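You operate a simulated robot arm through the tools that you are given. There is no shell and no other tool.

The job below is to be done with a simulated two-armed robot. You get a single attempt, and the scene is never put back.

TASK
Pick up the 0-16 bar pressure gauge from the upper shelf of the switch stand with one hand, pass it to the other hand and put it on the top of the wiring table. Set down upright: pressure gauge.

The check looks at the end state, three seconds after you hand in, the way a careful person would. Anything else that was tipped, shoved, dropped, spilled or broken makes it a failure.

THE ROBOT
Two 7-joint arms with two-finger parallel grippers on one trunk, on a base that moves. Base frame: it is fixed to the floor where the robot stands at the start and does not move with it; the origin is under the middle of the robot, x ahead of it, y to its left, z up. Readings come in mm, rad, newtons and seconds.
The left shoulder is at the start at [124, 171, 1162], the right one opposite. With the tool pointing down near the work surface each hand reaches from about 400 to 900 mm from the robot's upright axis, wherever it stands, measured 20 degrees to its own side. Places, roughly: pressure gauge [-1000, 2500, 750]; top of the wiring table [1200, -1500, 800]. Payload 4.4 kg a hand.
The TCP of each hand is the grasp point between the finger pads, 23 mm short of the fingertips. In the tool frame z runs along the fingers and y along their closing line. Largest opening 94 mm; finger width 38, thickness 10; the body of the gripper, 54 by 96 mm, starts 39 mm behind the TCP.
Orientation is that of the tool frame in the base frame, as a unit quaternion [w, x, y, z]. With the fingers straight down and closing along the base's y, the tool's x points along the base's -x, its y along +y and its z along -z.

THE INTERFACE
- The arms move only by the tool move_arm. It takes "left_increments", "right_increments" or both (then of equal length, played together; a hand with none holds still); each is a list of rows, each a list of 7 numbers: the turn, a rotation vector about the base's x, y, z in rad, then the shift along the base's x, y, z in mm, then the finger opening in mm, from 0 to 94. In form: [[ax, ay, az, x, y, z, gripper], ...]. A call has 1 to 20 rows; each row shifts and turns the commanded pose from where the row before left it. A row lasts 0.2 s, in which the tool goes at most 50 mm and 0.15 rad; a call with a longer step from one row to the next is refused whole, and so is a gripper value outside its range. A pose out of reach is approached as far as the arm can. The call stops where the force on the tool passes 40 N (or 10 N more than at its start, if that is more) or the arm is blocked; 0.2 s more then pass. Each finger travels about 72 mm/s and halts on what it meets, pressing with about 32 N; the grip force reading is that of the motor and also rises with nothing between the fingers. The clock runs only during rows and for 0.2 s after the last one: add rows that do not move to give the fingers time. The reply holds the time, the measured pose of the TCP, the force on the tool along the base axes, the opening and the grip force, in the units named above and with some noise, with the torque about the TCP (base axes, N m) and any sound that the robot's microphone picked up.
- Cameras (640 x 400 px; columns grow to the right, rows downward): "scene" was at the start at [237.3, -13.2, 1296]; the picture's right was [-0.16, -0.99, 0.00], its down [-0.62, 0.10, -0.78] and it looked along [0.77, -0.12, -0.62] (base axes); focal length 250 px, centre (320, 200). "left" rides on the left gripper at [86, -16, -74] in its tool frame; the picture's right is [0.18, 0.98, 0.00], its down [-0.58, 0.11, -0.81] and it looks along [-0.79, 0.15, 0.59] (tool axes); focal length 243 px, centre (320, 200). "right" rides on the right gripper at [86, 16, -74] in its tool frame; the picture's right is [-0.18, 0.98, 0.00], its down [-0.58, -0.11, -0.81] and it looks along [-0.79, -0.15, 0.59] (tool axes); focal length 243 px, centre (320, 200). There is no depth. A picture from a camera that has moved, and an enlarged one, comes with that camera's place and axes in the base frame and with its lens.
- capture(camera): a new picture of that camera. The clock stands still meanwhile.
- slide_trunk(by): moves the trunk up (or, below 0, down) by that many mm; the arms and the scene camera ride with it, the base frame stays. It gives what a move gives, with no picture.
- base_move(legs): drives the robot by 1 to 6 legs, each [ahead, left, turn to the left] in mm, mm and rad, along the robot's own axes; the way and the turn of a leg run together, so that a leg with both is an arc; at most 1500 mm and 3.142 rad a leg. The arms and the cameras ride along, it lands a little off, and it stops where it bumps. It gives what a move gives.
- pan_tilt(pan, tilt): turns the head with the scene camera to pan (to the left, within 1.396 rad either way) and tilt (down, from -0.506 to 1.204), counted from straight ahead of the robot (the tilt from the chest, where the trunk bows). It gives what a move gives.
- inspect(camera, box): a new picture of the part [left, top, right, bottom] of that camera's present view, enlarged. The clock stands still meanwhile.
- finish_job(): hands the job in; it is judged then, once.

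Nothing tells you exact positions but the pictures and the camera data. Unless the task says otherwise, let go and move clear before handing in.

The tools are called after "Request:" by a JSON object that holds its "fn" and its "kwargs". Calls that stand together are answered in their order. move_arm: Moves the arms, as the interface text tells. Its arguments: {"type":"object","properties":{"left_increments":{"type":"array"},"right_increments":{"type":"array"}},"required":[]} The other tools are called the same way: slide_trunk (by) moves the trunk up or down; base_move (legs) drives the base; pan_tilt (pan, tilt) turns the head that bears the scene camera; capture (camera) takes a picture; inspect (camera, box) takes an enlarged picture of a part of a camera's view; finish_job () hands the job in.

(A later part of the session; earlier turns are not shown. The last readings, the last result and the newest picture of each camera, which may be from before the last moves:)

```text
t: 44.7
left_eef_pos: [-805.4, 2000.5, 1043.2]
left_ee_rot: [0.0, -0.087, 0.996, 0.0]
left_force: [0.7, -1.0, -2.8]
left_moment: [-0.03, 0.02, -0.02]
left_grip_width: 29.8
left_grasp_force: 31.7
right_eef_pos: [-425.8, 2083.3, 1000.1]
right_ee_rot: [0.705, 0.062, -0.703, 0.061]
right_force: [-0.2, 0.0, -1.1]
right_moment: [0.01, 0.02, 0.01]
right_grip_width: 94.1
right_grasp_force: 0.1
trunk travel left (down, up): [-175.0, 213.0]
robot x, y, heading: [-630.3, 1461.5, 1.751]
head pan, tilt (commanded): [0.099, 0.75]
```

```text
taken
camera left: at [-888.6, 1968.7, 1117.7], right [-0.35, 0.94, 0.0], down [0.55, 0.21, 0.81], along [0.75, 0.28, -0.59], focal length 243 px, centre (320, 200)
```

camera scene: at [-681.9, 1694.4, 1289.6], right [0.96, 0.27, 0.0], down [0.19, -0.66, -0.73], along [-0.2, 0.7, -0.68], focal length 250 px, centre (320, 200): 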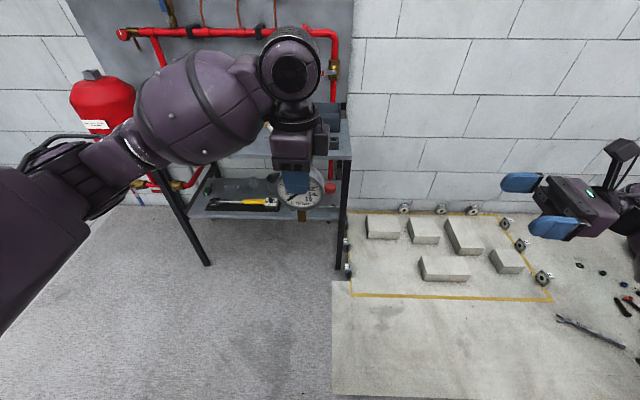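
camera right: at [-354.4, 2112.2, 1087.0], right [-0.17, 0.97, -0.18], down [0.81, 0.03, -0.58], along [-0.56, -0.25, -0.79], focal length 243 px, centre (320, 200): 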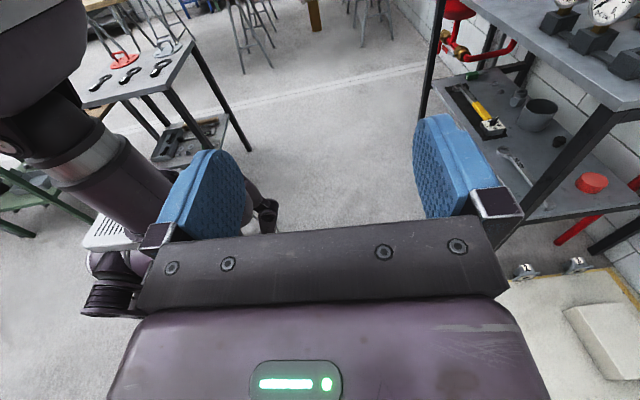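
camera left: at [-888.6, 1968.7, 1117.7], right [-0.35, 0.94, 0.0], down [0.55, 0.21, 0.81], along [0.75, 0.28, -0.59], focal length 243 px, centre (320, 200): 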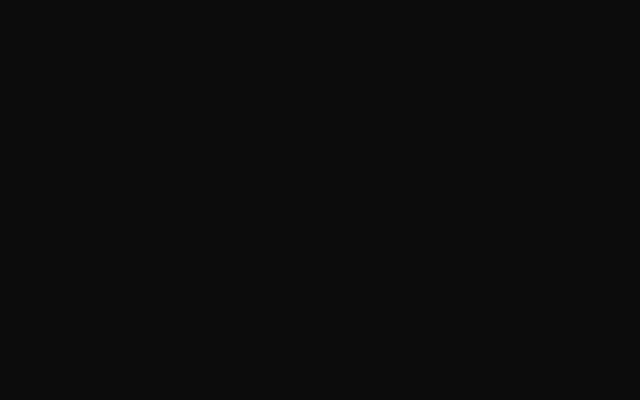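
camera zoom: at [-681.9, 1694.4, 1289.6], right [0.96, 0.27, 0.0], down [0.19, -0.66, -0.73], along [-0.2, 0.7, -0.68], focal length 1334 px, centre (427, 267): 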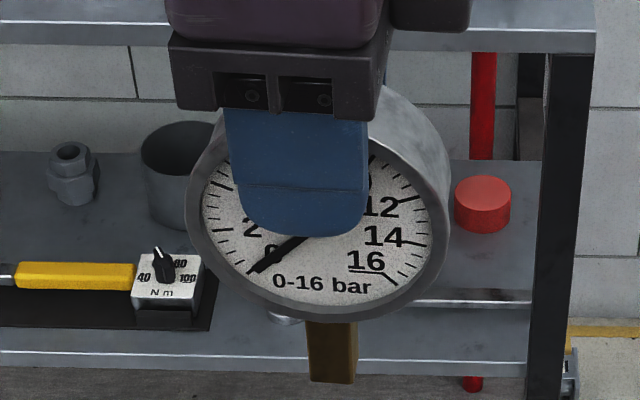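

The gauge hangs upright: its dial centre is about 31 mm below the left TCP and its stem bottom about 108 mm below. The left wrist picture came back black, so I'll rely on the scene and right cameras. I'll bring the right hand level to about 130 mm from the dial and look again.

Request:
{"fn": "move_arm", "kwargs": {"right_increments": [[0, 0, 0, -15, -4, -1, 94], [0, 0, 0, -35, -8.5, -1, 94], [0, 0, 0, -40, -9.5, -1, 94], [0, 0, 0, -40, -9.5, -0.9, 94], [0, 0, 0, -40, -9.5, 0, 94], [0, 0, 0, -40, -9.5, 0, 94], [0, 0, 0, -30, -7, 0, 94], [0, 0, 0, -11.6, -2.8, 0, 94], [0, 0, 0, 0, 0, 0, 94]]}}

Request:
{"fn": "capture", "kwargs": {"camera": "scene"}}

Request:
{"fn": "capture", "kwargs": {"camera": "right"}}

Request:
{"fn": "capture", "kwargs": {"camera": "left"}}

```text
t: 46.7
left_eef_pos: [-805.9, 2000.7, 1044.2]
left_ee_rot: [-0.001, -0.087, 0.996, 0.0]
left_force: [-0.5, 0.7, -2.6]
left_moment: [-0.01, 0.01, -0.02]
left_grip_width: 29.3
left_grasp_force: 31.8
right_eef_pos: [-677.6, 2025.0, 995.6]
right_ee_rot: [0.704, 0.063, -0.704, 0.063]
right_force: [-0.4, -0.3, 0.5]
right_moment: [0.0, 0.03, 0.0]
right_grip_width: 93.9
right_grasp_force: 0.0
trunk travel left (down, up): [-175.0, 213.0]
robot x, y, heading: [-629.5, 1463.1, 1.749]
head pan, tilt (commanded): [0.099, 0.75]
```

```text
taken
camera scene: at [-681.8, 1694.4, 1289.6], right [0.96, 0.27, 0.0], down [0.19, -0.66, -0.73], along [-0.2, 0.7, -0.68], focal length 250 px, centre (320, 200)
```

scene: 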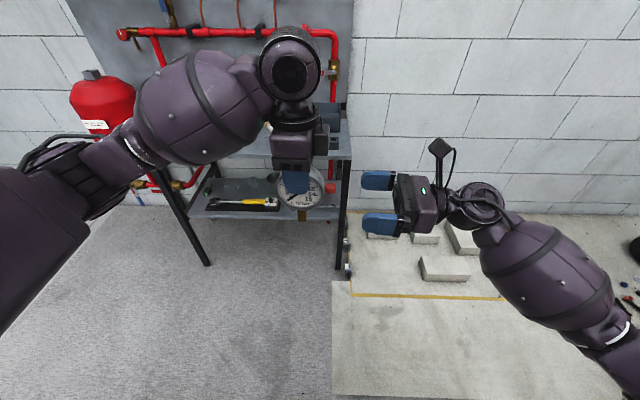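

```text
taken
camera right: at [-606.5, 2051.7, 1082.9], right [-0.17, 0.97, -0.18], down [0.81, 0.03, -0.58], along [-0.56, -0.25, -0.79], focal length 243 px, centre (320, 200)
```

right: 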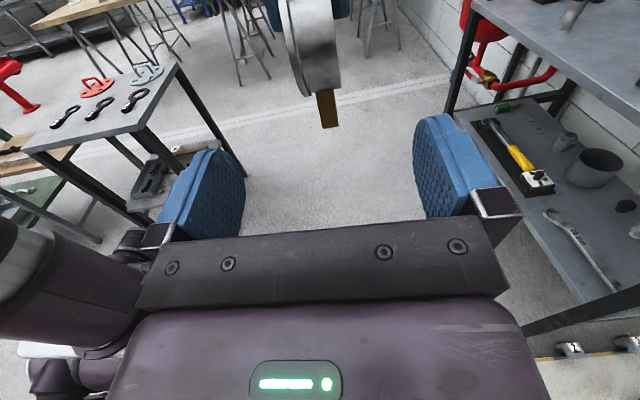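

```text
taken
camera left: at [-888.6, 1968.7, 1117.7], right [-0.35, 0.94, 0.0], down [0.55, 0.21, 0.81], along [0.75, 0.28, -0.59], focal length 243 px, centre (320, 200)
```

left: 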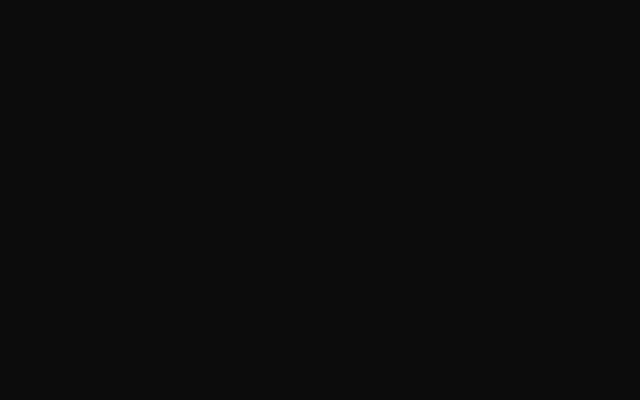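

The right camera sees the dial edge-on and centred between its open fingers, and the heights match, with the right fingers just below the left fingertips. I'll move in most of the way and check.

Request:
{"fn": "move_arm", "kwargs": {"right_increments": [[0, 0, 0, -15, -3, 0, 94], [0, 0, 0, -20, -3.9, 0, 94], [0, 0, 0, -20, -3.9, 0, 94], [0, 0, 0, -10, -1.9, 0, 94], [0, 0, 0, 0, 0, 0, 94]]}}

Request:
{"fn": "capture", "kwargs": {"camera": "right"}}

Request:
{"fn": "inspect", "kwargs": {"camera": "scene", "box": [240, 140, 400, 240]}}

```text
t: 47.9
left_eef_pos: [-805.1, 1999.1, 1042.3]
left_ee_rot: [0.001, -0.087, 0.996, 0.0]
left_force: [-0.4, 0.9, -2.4]
left_moment: [0.03, 0.0, 0.01]
left_grip_width: 30.0
left_grasp_force: 32.5
right_eef_pos: [-741.3, 2011.1, 995.7]
right_ee_rot: [0.704, 0.063, -0.704, 0.062]
right_force: [0.7, 0.7, -0.6]
right_moment: [-0.02, 0.02, -0.02]
right_grip_width: 94.2
right_grasp_force: 0.3
trunk travel left (down, up): [-175.0, 213.0]
robot x, y, heading: [-630.1, 1463.3, 1.747]
head pan, tilt (commanded): [0.099, 0.75]
```

```text
taken
camera right: at [-671.0, 2039.2, 1082.9], right [-0.17, 0.97, -0.18], down [0.81, 0.03, -0.58], along [-0.56, -0.25, -0.79], focal length 243 px, centre (320, 200)
```

right: 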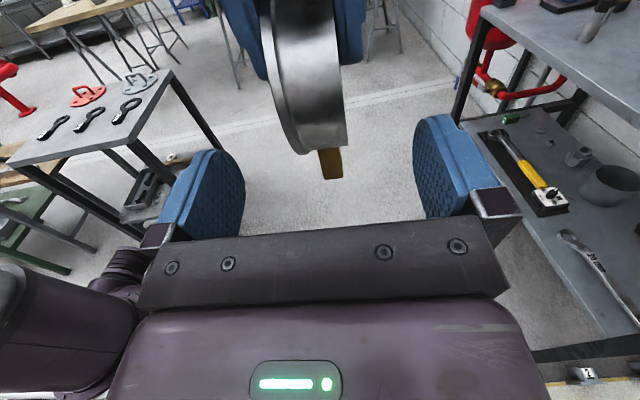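

```text
4.00 times, centred on (320, 190) of scene
camera zoom: at [-681.8, 1694.5, 1289.5], right [0.96, 0.27, 0.0], down [0.19, -0.66, -0.73], along [-0.2, 0.7, -0.68], focal length 1001 px, centre (320, 240)
```

zoom: 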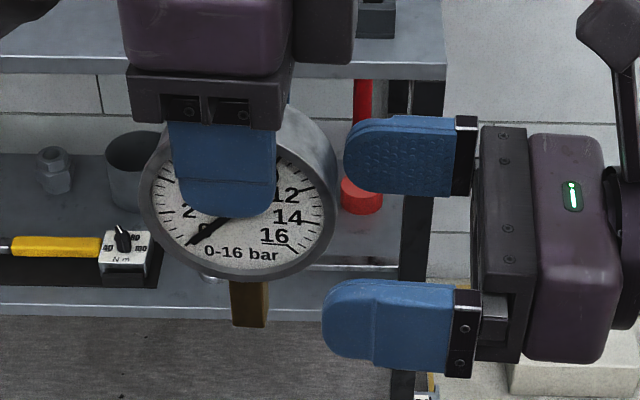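

The dial lies in the middle plane of the open right fingers and nothing is touching. I'll finish the approach so the fingertips reach the middle of the dial.

Request:
{"fn": "move_arm", "kwargs": {"right_increments": [[0, 0, 0, -12, -2.1, 0, 94], [0, 0, 0, -14, -2.4, 0, 94], [0, 0, 0, -12, -2.1, 0, 94], [0, 0, 0, -6, -1, 0, 94], [0, 0, 0, 0, 0, 0, 94]]}}

Request:
{"fn": "capture", "kwargs": {"camera": "right"}}

Request:
{"fn": "inspect", "kwargs": {"camera": "scene", "box": [240, 140, 400, 240]}}

```text
t: 49.1
left_eef_pos: [-804.3, 1999.8, 1042.4]
left_ee_rot: [0.0, -0.087, 0.996, 0.0]
left_force: [0.3, 0.7, -2.1]
left_moment: [0.01, 0.03, -0.02]
left_grip_width: 29.6
left_grasp_force: 31.5
right_eef_pos: [-786.4, 2001.6, 997.2]
right_ee_rot: [0.705, 0.062, -0.704, 0.061]
right_force: [0.0, -0.3, -0.6]
right_moment: [-0.01, 0.0, 0.02]
right_grip_width: 94.0
right_grasp_force: 0.1
trunk travel left (down, up): [-175.0, 213.0]
robot x, y, heading: [-631.5, 1463.2, 1.751]
head pan, tilt (commanded): [0.099, 0.75]
```

```text
taken
camera right: at [-715.5, 2031.1, 1082.9], right [-0.17, 0.97, -0.18], down [0.81, 0.03, -0.58], along [-0.56, -0.25, -0.79], focal length 243 px, centre (320, 200)
```

right: 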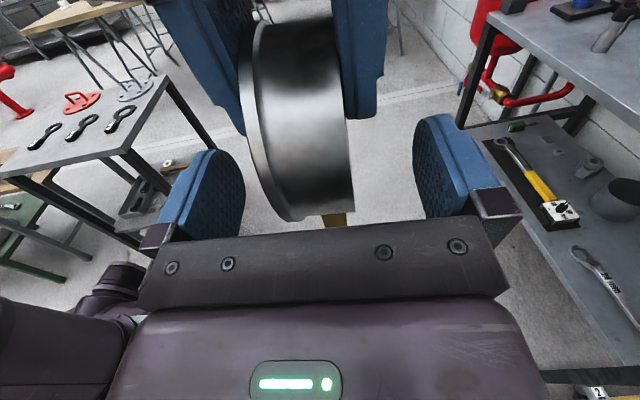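

```text
4.00 times, centred on (320, 190) of scene
camera zoom: at [-681.8, 1694.4, 1289.6], right [0.96, 0.27, 0.0], down [0.19, -0.66, -0.73], along [-0.2, 0.7, -0.68], focal length 1001 px, centre (320, 240)
```

zoom: 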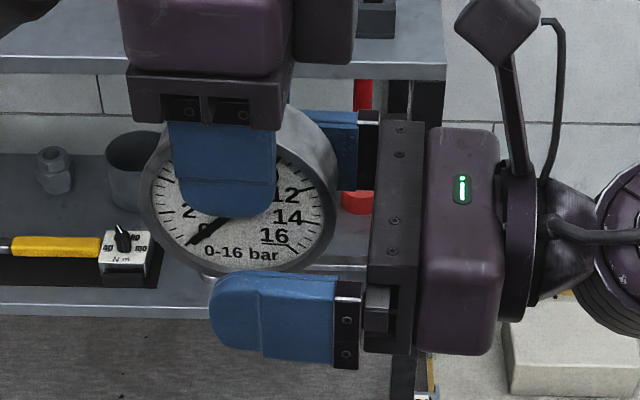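

The dial is between the right fingers, just below the left fingertips. I'll close the right hand gently while the left keeps holding.

Request:
{"fn": "move_arm", "kwargs": {"right_increments": [[0, 0, 0, 0, 0, 0, 78], [0, 0, 0, 0, 0, 0, 62], [0, 0, 0, 0, 0, 0, 50], [0, 0, 0, 0, 0, 0, 43], [0, 0, 0, 0, 0, 0, 38], [0, 0, 0, 0, 0, 0, 34], [0, 0, 0, 0, 0, 0, 31], [0, 0, 0, 0, 0, 0, 28], [0, 0, 0, 0, 0, 0, 24], [0, 0, 0, 0, 0, 0, 18], [0, 0, 0, 0, 0, 0, 10], [0, 0, 0, 0, 0, 0, 8], [0, 0, 0, 0, 0, 0, 8]]}}

Request:
{"fn": "capture", "kwargs": {"camera": "right"}}

Request:
{"fn": "inspect", "kwargs": {"camera": "scene", "box": [240, 140, 400, 240]}}

```text
t: 51.9
left_eef_pos: [-803.9, 2000.2, 1042.4]
left_ee_rot: [0.0, -0.088, 0.996, 0.0]
left_force: [2.1, -4.9, -0.8]
left_moment: [0.07, -0.15, 0.05]
left_grip_width: 29.7
left_grasp_force: 32.0
right_eef_pos: [-786.0, 2003.0, 996.9]
right_ee_rot: [0.705, 0.063, -0.704, 0.062]
right_force: [-2.5, 4.5, 1.0]
right_moment: [-0.28, 0.03, -0.12]
right_grip_width: 29.8
right_grasp_force: 31.7
trunk travel left (down, up): [-175.0, 213.0]
robot x, y, heading: [-630.5, 1467.1, 1.747]
head pan, tilt (commanded): [0.099, 0.75]
```

```text
taken
camera right: at [-715.3, 2031.3, 1082.9], right [-0.17, 0.97, -0.18], down [0.81, 0.03, -0.58], along [-0.56, -0.25, -0.79], focal length 243 px, centre (320, 200)
```

right: 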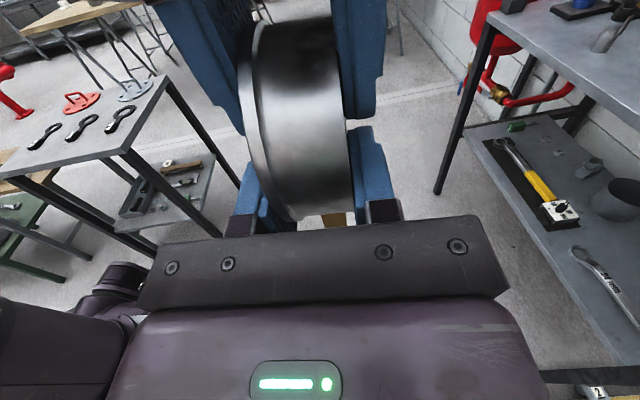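

```text
4.00 times, centred on (320, 190) of scene
camera zoom: at [-681.9, 1694.5, 1289.5], right [0.96, 0.27, 0.0], down [0.19, -0.66, -0.73], along [-0.2, 0.7, -0.68], focal length 1001 px, centre (320, 240)
```

zoom: 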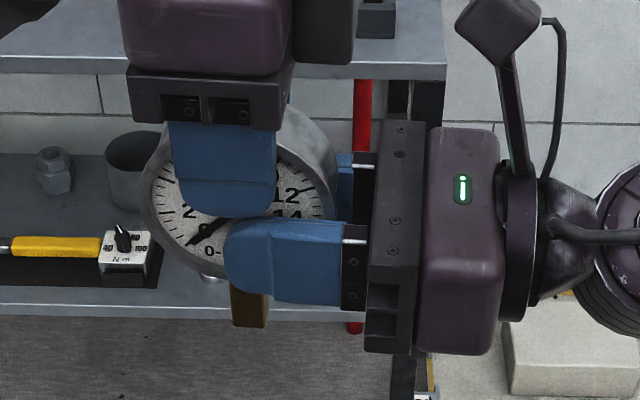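

Both hands now hold the dial, with a 29.8 mm opening and 32 N on the right. I'll open the left hand and raise it clear.

Request:
{"fn": "move_arm", "kwargs": {"left_increments": [[0, 0, 0, 0, 0, 0, 32], [0, 0, 0, 0, 0, 0, 38], [0, 0, 0, 0, 0, 0, 50], [0, 0, 0, 0, 0, 0, 66], [0, 0, 0, 0, 0, 0, 80], [0, 0, 0, 0, 0, 0, 80], [0, 0, 0, 0, 0, 10, 80], [0, 0, 0, 0, 0, 20, 80], [0, 0, 0, 0, 0, 25, 80], [0, 0, 0, 0, 0, 25, 80], [0, 0, 0, 0, 0, 20, 80], [0, 0, 0, 0, 0, 10, 80], [0, 0, 0, 0, 0, 0, 80]]}}

Request:
{"fn": "capture", "kwargs": {"camera": "right"}}

Request:
{"fn": "capture", "kwargs": {"camera": "scene"}}

Request:
{"fn": "inspect", "kwargs": {"camera": "scene", "box": [240, 140, 400, 240]}}

```text
t: 54.7
left_eef_pos: [-805.0, 1999.4, 1153.3]
left_ee_rot: [0.0, -0.087, 0.996, 0.0]
left_force: [-0.3, -0.3, 0.6]
left_moment: [0.03, 0.01, 0.01]
left_grip_width: 80.0
left_grasp_force: 0.1
right_eef_pos: [-786.7, 2004.3, 996.4]
right_ee_rot: [0.704, 0.063, -0.704, 0.062]
right_force: [-0.2, -0.6, 0.0]
right_moment: [0.02, -0.06, -0.03]
right_grip_width: 29.7
right_grasp_force: 32.1
trunk travel left (down, up): [-175.0, 213.0]
robot x, y, heading: [-634.1, 1463.9, 1.751]
head pan, tilt (commanded): [0.099, 0.75]
```

```text
taken
camera right: at [-715.4, 2031.2, 1082.7], right [-0.17, 0.97, -0.18], down [0.81, 0.03, -0.58], along [-0.56, -0.25, -0.79], focal length 243 px, centre (320, 200)
```

right: 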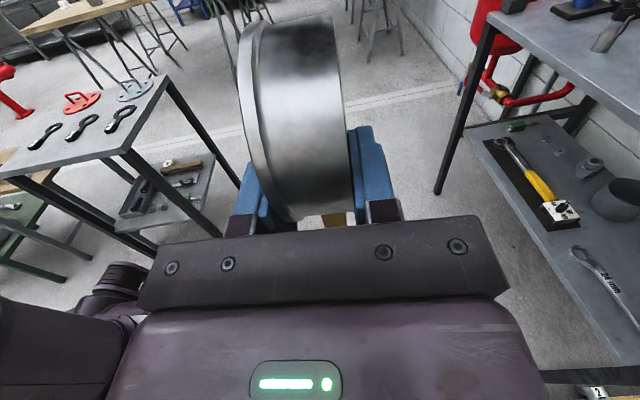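

```text
taken
camera scene: at [-681.9, 1694.6, 1289.5], right [0.96, 0.27, 0.0], down [0.19, -0.66, -0.73], along [-0.2, 0.7, -0.68], focal length 250 px, centre (320, 200)
```

scene: 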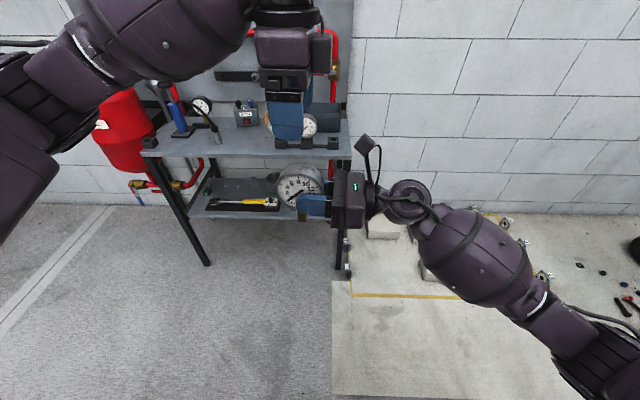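

```text
4.00 times, centred on (320, 190) of scene
camera zoom: at [-681.9, 1694.6, 1289.5], right [0.96, 0.27, 0.0], down [0.19, -0.66, -0.73], along [-0.2, 0.7, -0.68], focal length 1001 px, centre (320, 240)
```

zoom: 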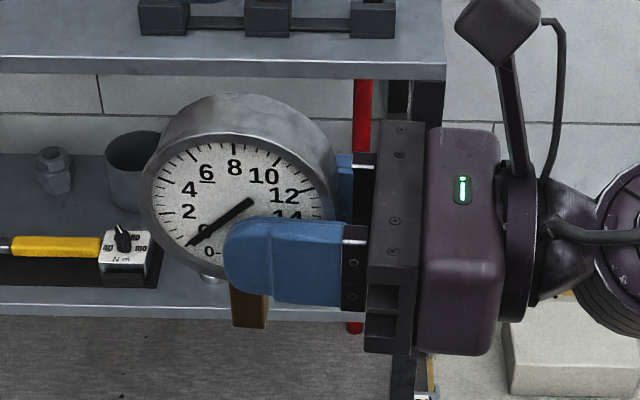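

The right hand alone holds the gauge firmly and it is still upright. I'll fold the left hand back to its own side before driving off.

Request:
{"fn": "move_arm", "kwargs": {"left_increments": [[0, 0, 0.07, -15, -3, 5, 80], [0, 0, 0.143, -25, -8, 0, 80], [0, 0, 0.143, -25, -10, 0, 80], [0, 0, 0.143, -25, -12, 0, 80], [0, 0, 0.143, -25, -14, -5, 80], [0, 0, 0.143, -25, -14, -15, 80], [0, 0, 0.143, -22, -14, -20, 80], [0, 0, 0.143, -20, -14, -20, 80], [0, 0, 0.143, -14, -14, -20, 80], [0, 0, 0.143, -10, -14, -20, 80], [0, 0, 0.143, 0, 0, -10, 80], [0, 0, 0.07, 0, 0, 0, 80], [0, 0, 0, 0, 0, 0, 80]]}}

Request:
{"fn": "capture", "kwargs": {"camera": "scene"}}

Request:
{"fn": "capture", "kwargs": {"camera": "left"}}

```text
t: 57.5
left_eef_pos: [-1010.0, 1884.1, 1048.7]
left_ee_rot: [0.0, 0.766, -0.643, 0.0]
left_force: [0.6, -0.2, -0.2]
left_moment: [0.0, -0.01, 0.04]
left_grip_width: 80.0
left_grasp_force: 0.1
right_eef_pos: [-787.7, 2003.5, 996.8]
right_ee_rot: [0.705, 0.063, -0.704, 0.061]
right_force: [0.4, -0.2, 0.3]
right_moment: [0.0, -0.07, 0.0]
right_grip_width: 29.8
right_grasp_force: 32.1
trunk travel left (down, up): [-175.0, 213.0]
robot x, y, heading: [-636.4, 1464.1, 1.75]
head pan, tilt (commanded): [0.099, 0.75]
```

```text
taken
camera scene: at [-681.9, 1694.6, 1289.5], right [0.96, 0.27, 0.0], down [0.19, -0.66, -0.73], along [-0.2, 0.7, -0.68], focal length 250 px, centre (320, 200)
```

scene: 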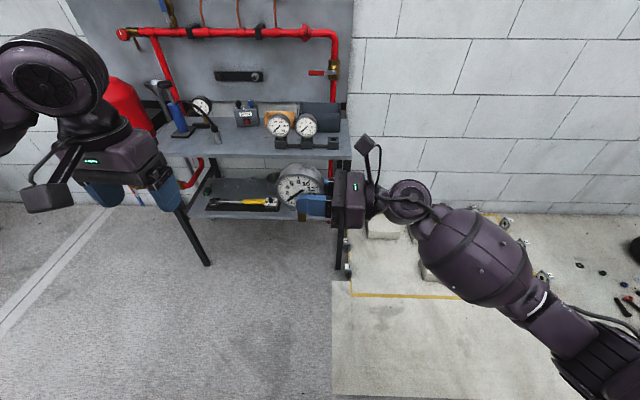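

```text
taken
camera left: at [-981.0, 1800.7, 1123.6], right [-0.94, -0.35, 0.0], down [-0.21, 0.55, 0.81], along [-0.28, 0.75, -0.59], focal length 243 px, centre (320, 200)
```

left: 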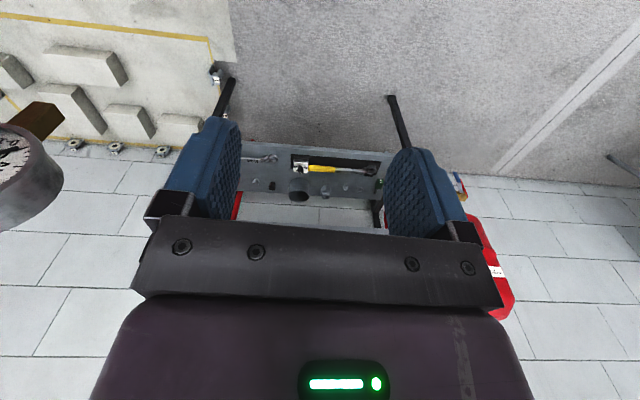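

The left hand is clear and the shelf is undisturbed. I'll retrace my path back to the starting area.

Request:
{"fn": "base_move", "kwargs": {"legs": [[-600, -350, 0], [-940, 0, 0]]}}

Request:
{"fn": "capture", "kwargs": {"camera": "right"}}

Request:
{"fn": "pan_tilt", "kwargs": {"pan": -1.39, "tilt": 0.5}}

Request:
{"fn": "capture", "kwargs": {"camera": "scene"}}

```text
t: 65.7
left_eef_pos: [-395.6, 441.2, 1049.5]
left_ee_rot: [-0.001, 0.764, -0.645, -0.001]
left_force: [-0.8, 0.4, -0.1]
left_moment: [0.01, 0.0, 0.02]
left_grip_width: 80.0
left_grasp_force: 0.1
right_eef_pos: [-171.4, 560.1, 996.9]
right_ee_rot: [0.705, 0.061, -0.704, 0.059]
right_force: [0.7, 0.0, -0.9]
right_moment: [0.0, -0.02, -0.01]
right_grip_width: 29.7
right_grasp_force: 32.2
trunk travel left (down, up): [-175.0, 213.0]
robot x, y, heading: [-20.0, 18.9, 1.747]
head pan, tilt (commanded): [0.099, 0.75]
```

```text
taken
camera right: at [-100.6, 588.2, 1083.0], right [-0.17, 0.97, -0.18], down [0.81, 0.03, -0.58], along [-0.56, -0.25, -0.79], focal length 243 px, centre (320, 200)
```

right: 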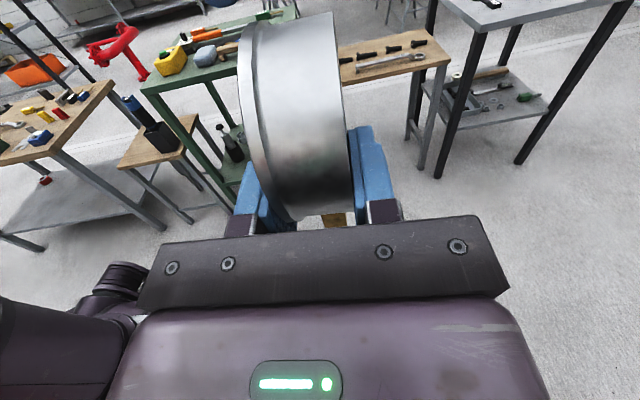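

```text
t: 67.3
left_eef_pos: [-396.1, 441.7, 1049.6]
left_ee_rot: [0.0, 0.764, -0.645, 0.0]
left_force: [-1.4, 0.7, -0.1]
left_moment: [0.02, 0.0, 0.04]
left_grip_width: 79.8
left_grasp_force: 0.0
right_eef_pos: [-171.7, 561.1, 995.9]
right_ee_rot: [0.704, 0.062, -0.704, 0.062]
right_force: [1.1, -0.8, -0.1]
right_moment: [-0.01, -0.01, 0.0]
right_grip_width: 29.8
right_grasp_force: 31.7
trunk travel left (down, up): [-175.0, 213.0]
robot x, y, heading: [-16.8, 21.0, 1.749]
head pan, tilt (commanded): [-1.389, 0.499]
```

```text
taken
camera scene: at [39.3, 203.7, 1311.5], right [0.35, -0.94, 0.0], down [-0.45, -0.17, -0.88], along [0.82, 0.31, -0.48], focal length 250 px, centre (320, 200)
```

scene: 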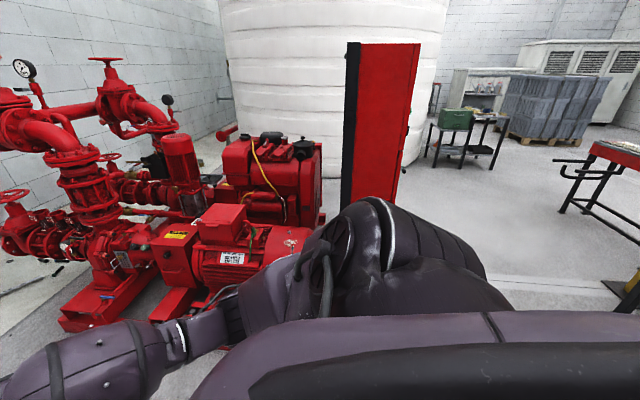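

I'm back near the start with the gauge still secure. I'll turn right on the spot to face the wiring table, whose near edge runs roughly from [635, -1346] to [1555, -1106].

Request:
{"fn": "base_move", "kwargs": {"legs": [[0, 0, -1.53], [0, 0, -1.535]]}}

Request:
{"fn": "pan_tilt", "kwargs": {"pan": 0.35, "tilt": 0.45}}

Request:
{"fn": "capture", "kwargs": {"camera": "scene"}}

```text
t: 75.2
left_eef_pos: [393.6, -364.5, 1050.0]
left_ee_rot: [0.0, 0.61, 0.792, 0.0]
left_force: [-0.7, -0.9, -0.7]
left_moment: [0.02, -0.05, 0.01]
left_grip_width: 80.1
left_grasp_force: 0.1
right_eef_pos: [180.8, -503.3, 995.9]
right_ee_rot: [-0.091, 0.701, 0.092, 0.701]
right_force: [-0.2, 0.0, -0.3]
right_moment: [0.01, 0.04, -0.02]
right_grip_width: 29.8
right_grasp_force: 32.2
trunk travel left (down, up): [-175.0, 213.0]
robot x, y, heading: [-18.1, 17.7, -1.311]
head pan, tilt (commanded): [-1.389, 0.499]
```

```text
t: 76.9
left_eef_pos: [395.0, -364.9, 1049.3]
left_ee_rot: [0.0, 0.61, 0.792, 0.0]
left_force: [0.7, 1.1, 0.7]
left_moment: [-0.01, -0.02, 0.03]
left_grip_width: 79.9
left_grasp_force: 0.0
right_eef_pos: [180.5, -503.1, 995.9]
right_ee_rot: [-0.091, 0.701, 0.092, 0.701]
right_force: [0.0, 0.3, 0.6]
right_moment: [-0.01, 0.05, 0.01]
right_grip_width: 29.7
right_grasp_force: 32.3
trunk travel left (down, up): [-175.0, 213.0]
robot x, y, heading: [-20.2, 20.7, -1.306]
head pan, tilt (commanded): [0.351, 0.45]
```

```text
taken
camera scene: at [73.4, -201.5, 1316.0], right [-0.82, -0.58, 0.0], down [-0.25, 0.36, -0.9], along [0.52, -0.74, -0.44], focal length 250 px, centre (320, 200)
```

scene: 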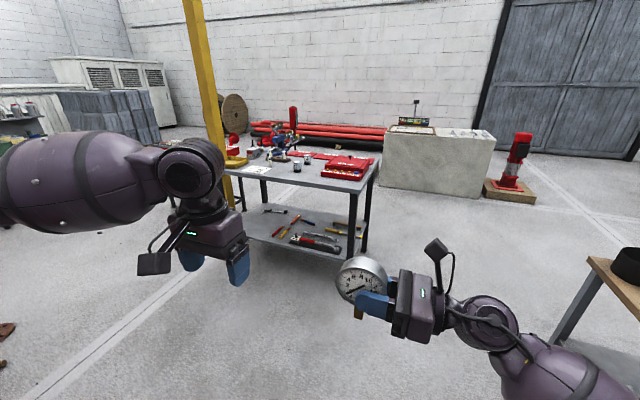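

The wiring table is ahead to the left: a grey top with a red case, a few small items and the yellow post at its left end. I'll zoom in to find free space.

Request:
{"fn": "inspect", "kwargs": {"camera": "scene", "box": [215, 90, 415, 215]}}

```text
3.20 times, centred on (315, 152) of scene
camera zoom: at [73.4, -201.5, 1316.0], right [-0.82, -0.58, 0.0], down [-0.25, 0.36, -0.9], along [0.52, -0.74, -0.44], focal length 800 px, centre (336, 352)
```

zoom: 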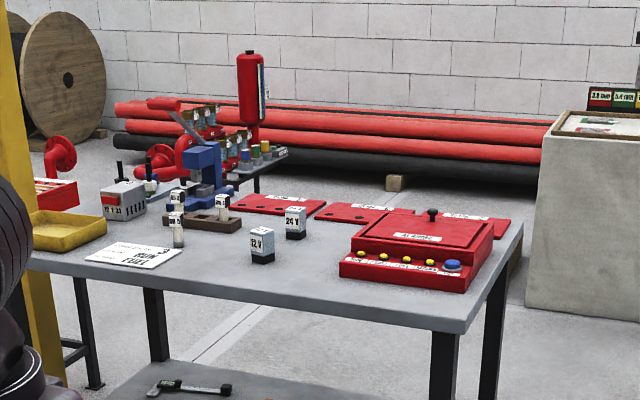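

The free strip is at the table's front edge, between the white card and the red case and in front of the small relay blocks. I'll drive to about 0.8 m from that edge first, away from the wooden bench on my right, and look again.

Request:
{"fn": "base_move", "kwargs": {"legs": [[594, 773, -0.017]]}}

Request:
{"fn": "pan_tilt", "kwargs": {"pan": 0.0, "tilt": 0.6}}

Request:
{"fn": "capture", "kwargs": {"camera": "scene"}}

Request:
{"fn": "inspect", "kwargs": {"camera": "scene", "box": [200, 80, 440, 230]}}

```text
t: 84.1
left_eef_pos: [1292.3, -744.5, 1049.7]
left_ee_rot: [0.001, 0.613, 0.79, 0.0]
left_force: [-0.8, -0.3, -1.2]
left_moment: [-0.02, 0.01, -0.03]
left_grip_width: 80.2
left_grasp_force: 0.1
right_eef_pos: [1079.4, -881.6, 996.7]
right_ee_rot: [-0.09, 0.701, 0.091, 0.701]
right_force: [0.3, -0.1, 0.0]
right_moment: [-0.02, -0.01, -0.01]
right_grip_width: 29.6
right_grasp_force: 32.3
trunk travel left (down, up): [-175.0, 213.0]
robot x, y, heading: [876.4, -356.3, -1.318]
head pan, tilt (commanded): [0.351, 0.45]
```

```text
t: 85.0
left_eef_pos: [1292.5, -743.9, 1049.4]
left_ee_rot: [-0.001, 0.613, 0.79, 0.0]
left_force: [-0.8, -0.2, 0.5]
left_moment: [-0.03, -0.03, 0.02]
left_grip_width: 80.1
left_grasp_force: 0.1
right_eef_pos: [1078.8, -880.0, 994.9]
right_ee_rot: [-0.088, 0.701, 0.09, 0.702]
right_force: [-0.4, -0.7, -0.3]
right_moment: [-0.04, 0.04, 0.0]
right_grip_width: 30.0
right_grasp_force: 32.0
trunk travel left (down, up): [-175.0, 213.0]
robot x, y, heading: [883.7, -357.8, -1.314]
head pan, tilt (commanded): [0.0, 0.6]
```

```text
taken
camera scene: at [943.4, -588.7, 1302.5], right [-0.97, -0.26, 0.0], down [-0.14, 0.55, -0.83], along [0.21, -0.8, -0.56], focal length 250 px, centre (320, 200)
```

scene: 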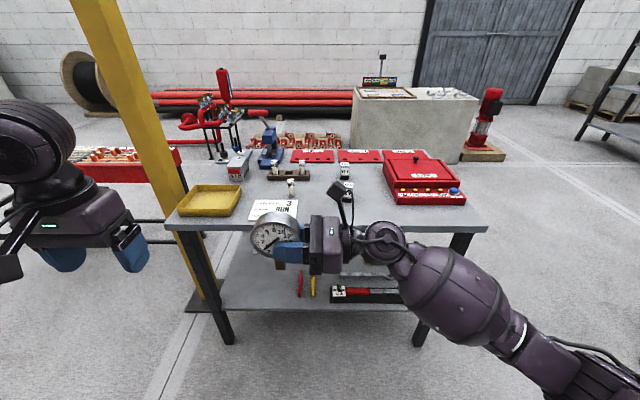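

```text
2.67 times, centred on (320, 155) of scene
camera zoom: at [943.4, -588.7, 1302.5], right [-0.97, -0.26, 0.0], down [-0.14, 0.55, -0.83], along [0.21, -0.8, -0.56], focal length 667 px, centre (320, 320)
```

zoom: 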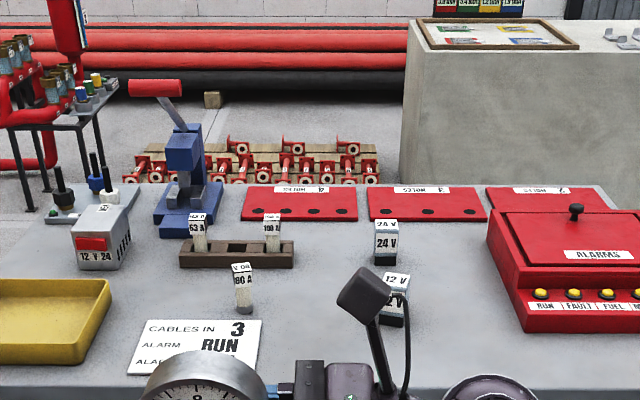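

The robot stands square to the table, about 0.83 m from its near edge. The strip between the card and the red case is free to about 140 mm deep. In free space here, I'll turn the right hand so its fingers point straight ahead, so it can set the gauge down from the front and withdraw backwards.

Request:
{"fn": "move_arm", "kwargs": {"right_increments": [[0, 0, -0.1309, -9.4, -2.5, -3, 8], [0, 0, -0.1309, -9.4, -2.5, -3, 8], [0, 0, -0.1309, -9.4, -2.5, -3, 8], [0, 0, -0.1309, -9.4, -2.5, -3, 8], [0, 0, -0.1309, -9.4, -2.5, -3, 8], [0, 0, -0.1309, -9.4, -2.5, -3, 8], [0, 0, -0.1309, -9.4, -2.5, -3, 8], [0, 0, -0.1309, -9.4, -2.5, -3, 8], [0, 0, -0.1309, -9.4, -2.5, -3, 8], [0, 0, -0.1309, -9.4, -2.5, -3, 8], [0, 0, -0.1309, -9.4, -2.5, -3, 8], [0, 0, -0.1309, -9.4, -2.5, -3, 8], [0, 0, 0, 0, 0, 0, 8]]}}

Request:
{"fn": "capture", "kwargs": {"camera": "scene"}}

Request:
{"fn": "capture", "kwargs": {"camera": "right"}}

```text
t: 87.0
left_eef_pos: [1294.6, -743.9, 1048.4]
left_ee_rot: [0.0, 0.612, 0.791, 0.0]
left_force: [0.0, 0.0, -0.4]
left_moment: [-0.01, 0.01, 0.02]
left_grip_width: 79.9
left_grasp_force: 0.1
right_eef_pos: [952.3, -915.2, 928.7]
right_ee_rot: [0.368, 0.69, -0.245, 0.573]
right_force: [0.4, 0.0, -0.4]
right_moment: [0.02, 0.04, -0.01]
right_grip_width: 29.8
right_grasp_force: 31.8
right hand out of reach, approached as far as the arm can: row 10
trunk travel left (down, up): [-175.0, 213.0]
robot x, y, heading: [881.2, -357.8, -1.317]
head pan, tilt (commanded): [0.0, 0.6]
stopped in row 10 (right hand): the arm was blocked; the commanded pose is now the measured one
```

```text
taken
camera scene: at [944.0, -588.3, 1302.6], right [-0.97, -0.25, 0.0], down [-0.14, 0.55, -0.83], along [0.21, -0.8, -0.56], focal length 250 px, centre (320, 200)
```

scene: 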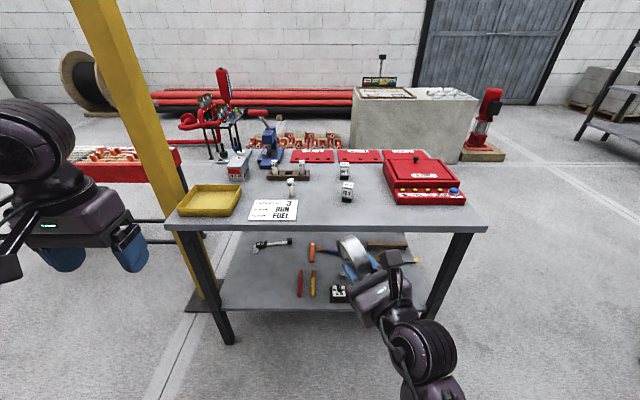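

```text
taken
camera right: at [913.3, -859.0, 1022.1], right [-0.79, -0.62, 0.04], down [-0.54, 0.65, -0.53], along [0.3, -0.44, -0.85], focal length 243 px, centre (320, 200)
```

right: 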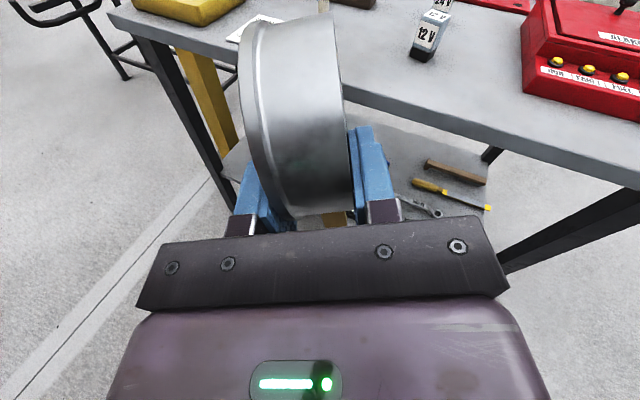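

The arm hit a joint limit near straight ahead and tilted slightly, but the gauge is still firm in the grip. I'll turn back to about 45° left of straight ahead, which it could reach, and level the hand again.

Request:
{"fn": "move_arm", "kwargs": {"right_increments": [[0, 0, 0.1273, 0, 0, 0, 8], [0, 0, 0.1273, 0, 0, 0, 8], [0, 0, 0.1273, 0, 0, 0, 8], [0.0814, -0.0887, 0, 0, 0, 0, 8], [0.0814, -0.0887, 0, 0, 0, 0, 8], [0, 0, 0, 0, 0, 0, 8]]}}

Request:
{"fn": "capture", "kwargs": {"camera": "scene"}}

Request:
{"fn": "capture", "kwargs": {"camera": "right"}}

```text
t: 88.4
left_eef_pos: [1293.4, -744.6, 1048.9]
left_ee_rot: [0.0, 0.613, 0.79, 0.0]
left_force: [-0.9, -0.1, -0.4]
left_moment: [0.02, 0.01, -0.04]
left_grip_width: 80.0
left_grasp_force: 0.1
right_eef_pos: [951.8, -915.1, 929.0]
right_ee_rot: [0.181, 0.683, -0.182, 0.684]
right_force: [0.0, -0.8, 0.1]
right_moment: [0.04, 0.01, -0.03]
right_grip_width: 29.4
right_grasp_force: 31.5
trunk travel left (down, up): [-175.0, 213.0]
robot x, y, heading: [876.3, -352.6, -1.312]
head pan, tilt (commanded): [0.0, 0.6]
```

```text
taken
camera scene: at [943.2, -588.9, 1302.4], right [-0.97, -0.25, 0.0], down [-0.14, 0.55, -0.82], along [0.21, -0.8, -0.57], focal length 250 px, centre (320, 200)
```

scene: 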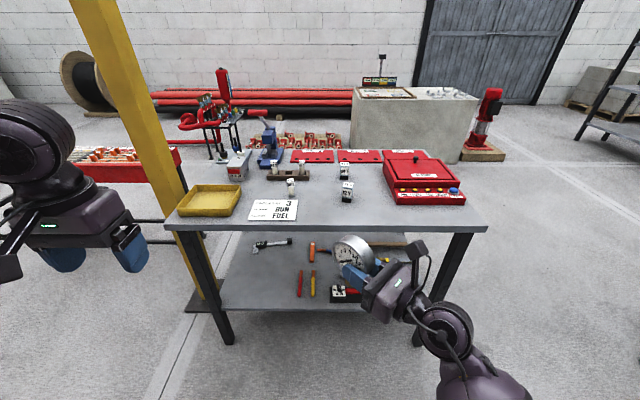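

```text
taken
camera right: at [878.7, -892.5, 1015.4], right [-0.49, -0.85, -0.19], down [-0.64, 0.5, -0.58], along [0.59, -0.16, -0.79], focal length 243 px, centre (320, 200)
```

right: 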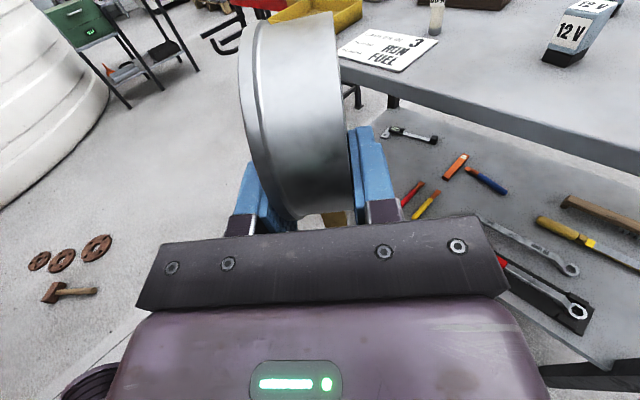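

The hand is level again and pointing 45° to the left, with the gauge upright. Now I'll drive the last stretch until the gauge hangs just over the table's front edge, about 70 mm above the top.

Request:
{"fn": "base_move", "kwargs": {"legs": [[265, 35, 0]]}}

Request:
{"fn": "pan_tilt", "kwargs": {"pan": -0.1, "tilt": 0.85}}

Request:
{"fn": "capture", "kwargs": {"camera": "scene"}}

Request:
{"fn": "capture", "kwargs": {"camera": "right"}}

Request:
{"fn": "capture", "kwargs": {"camera": "left"}}

```text
t: 90.3
left_eef_pos: [1394.7, -992.0, 1048.6]
left_ee_rot: [0.0, 0.612, 0.791, -0.001]
left_force: [0.6, -0.4, 0.1]
left_moment: [-0.04, -0.01, -0.03]
left_grip_width: 80.0
left_grasp_force: 0.0
right_eef_pos: [1053.0, -1163.1, 927.6]
right_ee_rot: [0.181, 0.683, -0.183, 0.683]
right_force: [0.5, -0.2, 0.2]
right_moment: [0.02, 0.02, -0.05]
right_grip_width: 29.6
right_grasp_force: 32.1
trunk travel left (down, up): [-175.0, 213.0]
robot x, y, heading: [982.6, -604.6, -1.312]
head pan, tilt (commanded): [0.0, 0.6]
```

```text
t: 91.1
left_eef_pos: [1394.8, -991.9, 1049.1]
left_ee_rot: [0.0, 0.612, 0.791, 0.0]
left_force: [-0.2, -0.7, 0.4]
left_moment: [-0.04, 0.0, -0.03]
left_grip_width: 79.9
left_grasp_force: 0.0
right_eef_pos: [1053.1, -1164.0, 928.3]
right_ee_rot: [0.181, 0.683, -0.183, 0.684]
right_force: [0.3, 0.1, -0.1]
right_moment: [0.03, 0.0, 0.01]
right_grip_width: 29.7
right_grasp_force: 32.2
trunk travel left (down, up): [-175.0, 213.0]
robot x, y, heading: [983.8, -603.3, -1.311]
head pan, tilt (commanded): [-0.099, 0.85]
```

```text
taken
camera scene: at [1034.6, -828.9, 1281.6], right [-0.99, -0.16, 0.0], down [-0.12, 0.74, -0.66], along [0.1, -0.65, -0.75], focal length 250 px, centre (320, 200)
```

scene: 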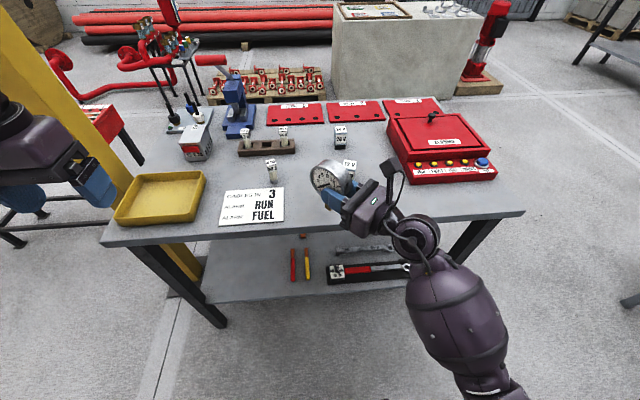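

```text
taken
camera right: at [980.5, -1140.6, 1015.3], right [-0.49, -0.85, -0.19], down [-0.65, 0.5, -0.58], along [0.59, -0.16, -0.79], focal length 243 px, centre (320, 200)
```

right: 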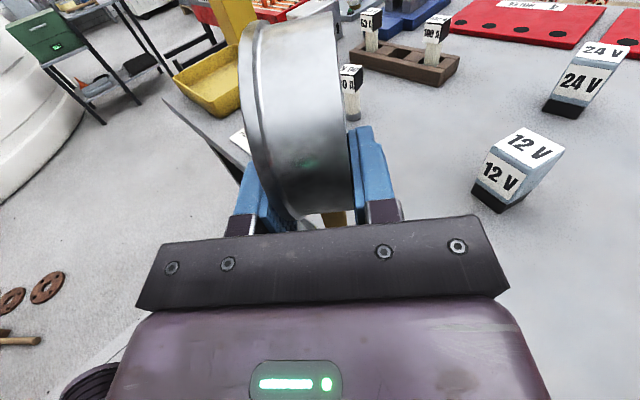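

```text
taken
camera left: at [1356.2, -912.9, 1123.8], right [0.91, 0.42, 0.0], down [0.25, -0.54, 0.81], along [0.34, -0.73, -0.59], focal length 243 px, centre (320, 200)
```

left: 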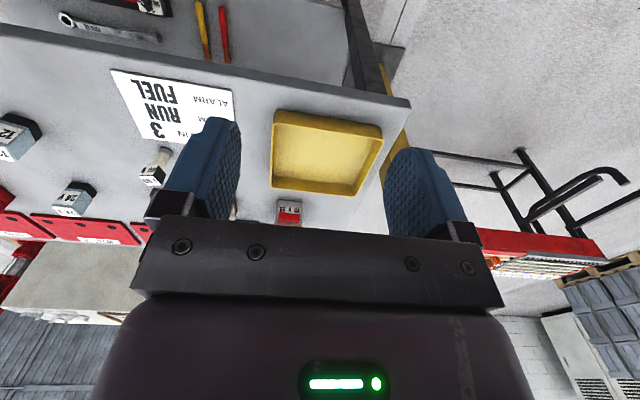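

The gauge hangs just inside the table's front edge, with open space between the card, the 12 V block and the red case. I'll check that it is upright and then move it about 65 mm further over the table.

Request:
{"fn": "inspect", "kwargs": {"camera": "scene", "box": [280, 140, 440, 240]}}

Request:
{"fn": "move_arm", "kwargs": {"right_increments": [[0, 0, 0, 2.5, -10, 0, 8], [0, 0, 0, 4, -16, 0, 8], [0, 0, 0, 4, -16, 0, 8], [0, 0, 0, 3.5, -14, 0, 8], [0, 0, 0, 1.8, -7, 0, 8], [0, 0, 0, 0, 0, -10, 8], [0, 0, 0, 0, 0, -14, 8], [0, 0, 0, 0, 0, -10, 8], [0, 0, 0, 0, 0, -4, 8], [0, 0, 0, 0, 0, 0, 8]]}}

Request:
{"fn": "capture", "kwargs": {"camera": "scene"}}

Request:
{"fn": "inspect", "kwargs": {"camera": "scene", "box": [280, 150, 440, 250]}}

Request:
{"fn": "capture", "kwargs": {"camera": "right"}}

```text
4.00 times, centred on (360, 190) of scene
camera zoom: at [1034.6, -828.9, 1281.6], right [-0.99, -0.16, 0.0], down [-0.12, 0.74, -0.66], along [0.1, -0.65, -0.75], focal length 1001 px, centre (160, 240)
```

zoom: 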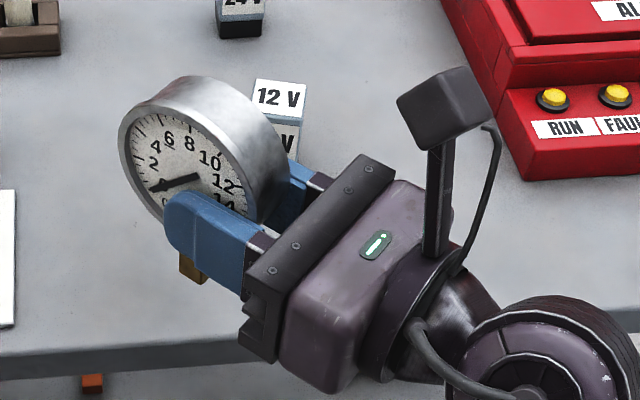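

```text
t: 93.3
left_eef_pos: [1395.3, -993.2, 1049.5]
left_ee_rot: [0.0, 0.612, 0.791, 0.0]
left_force: [0.0, 0.4, 0.1]
left_moment: [-0.03, -0.03, -0.01]
left_grip_width: 79.8
left_grasp_force: 0.1
right_eef_pos: [1069.5, -1225.7, 889.9]
right_ee_rot: [0.181, 0.683, -0.182, 0.684]
right_force: [0.2, -0.2, 0.9]
right_moment: [-0.03, 0.05, 0.01]
right_grip_width: 29.8
right_grasp_force: 32.0
trunk travel left (down, up): [-175.0, 213.0]
robot x, y, heading: [986.0, -602.8, -1.312]
head pan, tilt (commanded): [-0.099, 0.85]
```

```text
taken
camera scene: at [1034.6, -828.8, 1281.5], right [-0.99, -0.16, 0.0], down [-0.12, 0.74, -0.66], along [0.1, -0.65, -0.75], focal length 250 px, centre (320, 200)
```

scene: 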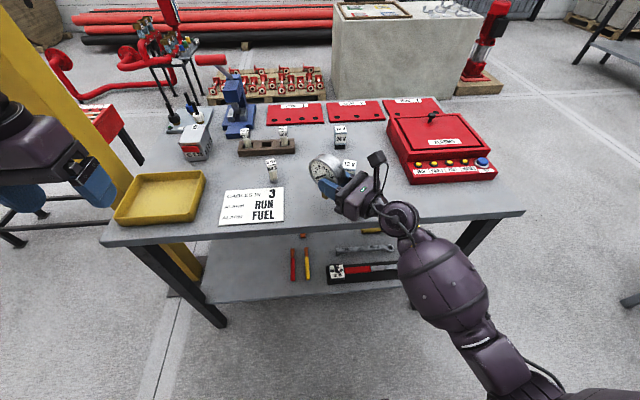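

```text
4.00 times, centred on (360, 200) of scene
camera zoom: at [1034.6, -828.8, 1281.5], right [-0.99, -0.16, 0.0], down [-0.12, 0.74, -0.66], along [0.1, -0.65, -0.75], focal length 1001 px, centre (160, 200)
```

zoom: 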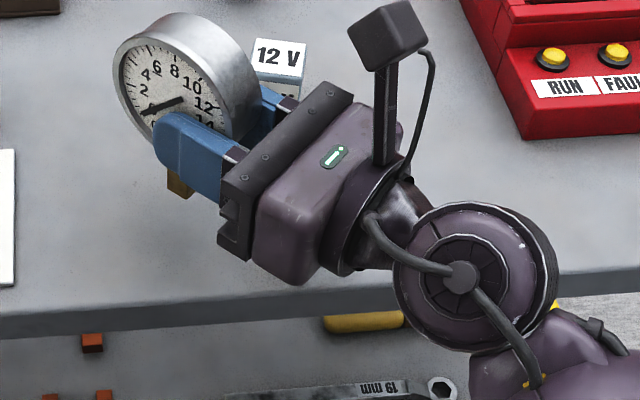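

```text
taken
camera right: at [996.3, -1203.9, 977.4], right [-0.49, -0.85, -0.19], down [-0.64, 0.5, -0.58], along [0.59, -0.16, -0.79], focal length 243 px, centre (320, 200)
```

right: 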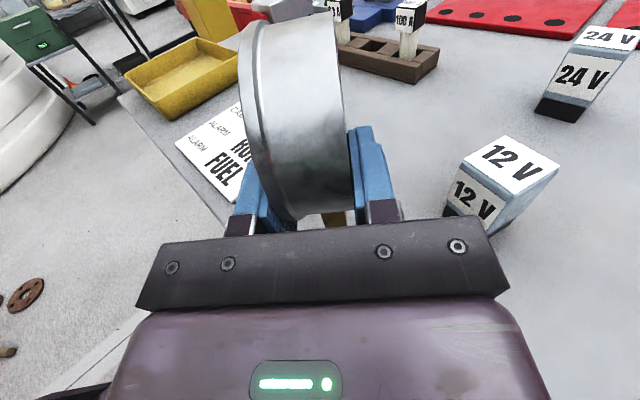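

The gauge is now over the free patch with its stem bottom about 30–35 mm above the top, and the wrist stays outside the edge. I'll lower it slowly and watch the force for contact.

Request:
{"fn": "move_arm", "kwargs": {"right_increments": [[0, 0, 0, 0, 0, -6, 8], [0, 0, 0, 0, 0, -6, 8], [0, 0, 0, 0, 0, -5, 8], [0, 0, 0, 0, 0, -4, 8], [0, 0, 0, 0, 0, 0, 8]]}}

Request:
{"fn": "inspect", "kwargs": {"camera": "scene", "box": [290, 160, 390, 222]}}

Request:
{"fn": "inspect", "kwargs": {"camera": "right", "box": [220, 120, 420, 245]}}

```text
t: 94.5
left_eef_pos: [1394.7, -992.6, 1049.1]
left_ee_rot: [0.0, 0.612, 0.791, 0.001]
left_force: [-0.5, 0.7, 0.2]
left_moment: [0.03, 0.0, 0.01]
left_grip_width: 79.9
left_grasp_force: 0.2
right_eef_pos: [1069.6, -1225.2, 868.2]
right_ee_rot: [0.182, 0.683, -0.182, 0.683]
right_force: [-0.3, 0.5, 0.3]
right_moment: [0.01, 0.04, 0.0]
right_grip_width: 30.0
right_grasp_force: 32.6
trunk travel left (down, up): [-175.0, 213.0]
robot x, y, heading: [982.5, -605.2, -1.315]
head pan, tilt (commanded): [-0.099, 0.85]
```

```text
6.40 times, centred on (340, 191) of scene
camera zoom: at [1034.6, -828.8, 1281.5], right [-0.99, -0.16, 0.0], down [-0.12, 0.74, -0.66], along [0.1, -0.65, -0.75], focal length 1601 px, centre (192, 258)
```

zoom: 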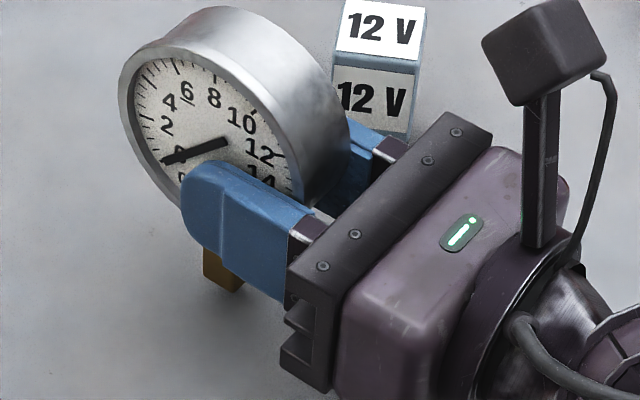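

```text
3.20 times, centred on (320, 182) of right
camera zoom: at [996.4, -1204.0, 956.3], right [-0.49, -0.85, -0.19], down [-0.64, 0.5, -0.58], along [0.59, -0.16, -0.79], focal length 776 px, centre (320, 256)
```

zoom: 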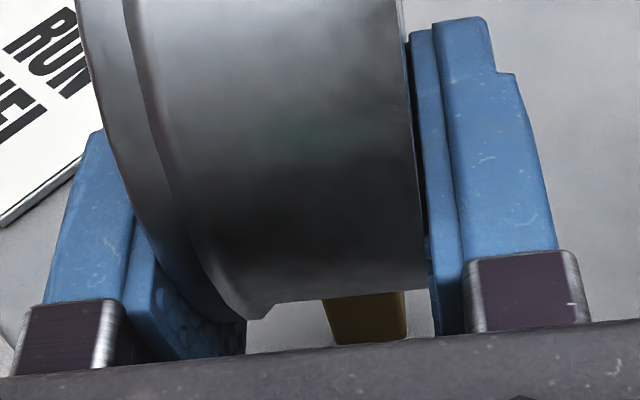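

No contact yet at TCP z 868. I'll keep lowering in small steps.

Request:
{"fn": "move_arm", "kwargs": {"right_increments": [[0, 0, 0, 0, 0, -2, 8], [0, 0, 0, 0, 0, -2, 8], [0, 0, 0, 0, 0, -2, 8], [0, 0, 0, 0, 0, 0, 8]]}}

```text
t: 95.5
left_eef_pos: [1395.1, -990.9, 1048.4]
left_ee_rot: [0.0, 0.612, 0.791, 0.001]
left_force: [0.1, -0.7, -0.6]
left_moment: [-0.01, -0.02, 0.01]
left_grip_width: 80.1
left_grasp_force: 0.1
right_eef_pos: [1068.8, -1226.0, 864.2]
right_ee_rot: [0.182, 0.683, -0.182, 0.683]
right_force: [-0.6, -0.1, 0.4]
right_moment: [0.02, 0.03, 0.03]
right_grip_width: 29.6
right_grasp_force: 31.8
trunk travel left (down, up): [-175.0, 213.0]
robot x, y, heading: [986.2, -602.9, -1.311]
head pan, tilt (commanded): [-0.099, 0.85]
```

Request:
{"fn": "move_arm", "kwargs": {"right_increments": [[0, 0, 0, 0, 0, -1.5, 8], [0, 0, 0, 0, 0, -1.5, 8], [0, 0, 0, 0, 0, -1, 8], [0, 0, 0, 0, 0, 0, 8]]}}

```text
t: 96.5
left_eef_pos: [1393.9, -992.0, 1050.0]
left_ee_rot: [0.001, 0.613, 0.79, -0.001]
left_force: [-0.4, 0.5, 0.9]
left_moment: [0.03, -0.05, 0.02]
left_grip_width: 80.0
left_grasp_force: 0.2
right_eef_pos: [1068.8, -1225.2, 860.9]
right_ee_rot: [0.182, 0.682, -0.181, 0.685]
right_force: [-0.9, -1.1, 8.6]
right_moment: [-0.09, -0.04, -0.02]
right_grip_width: 30.0
right_grasp_force: 31.9
trunk travel left (down, up): [-175.0, 213.0]
robot x, y, heading: [982.8, -600.6, -1.309]
head pan, tilt (commanded): [-0.099, 0.85]
```

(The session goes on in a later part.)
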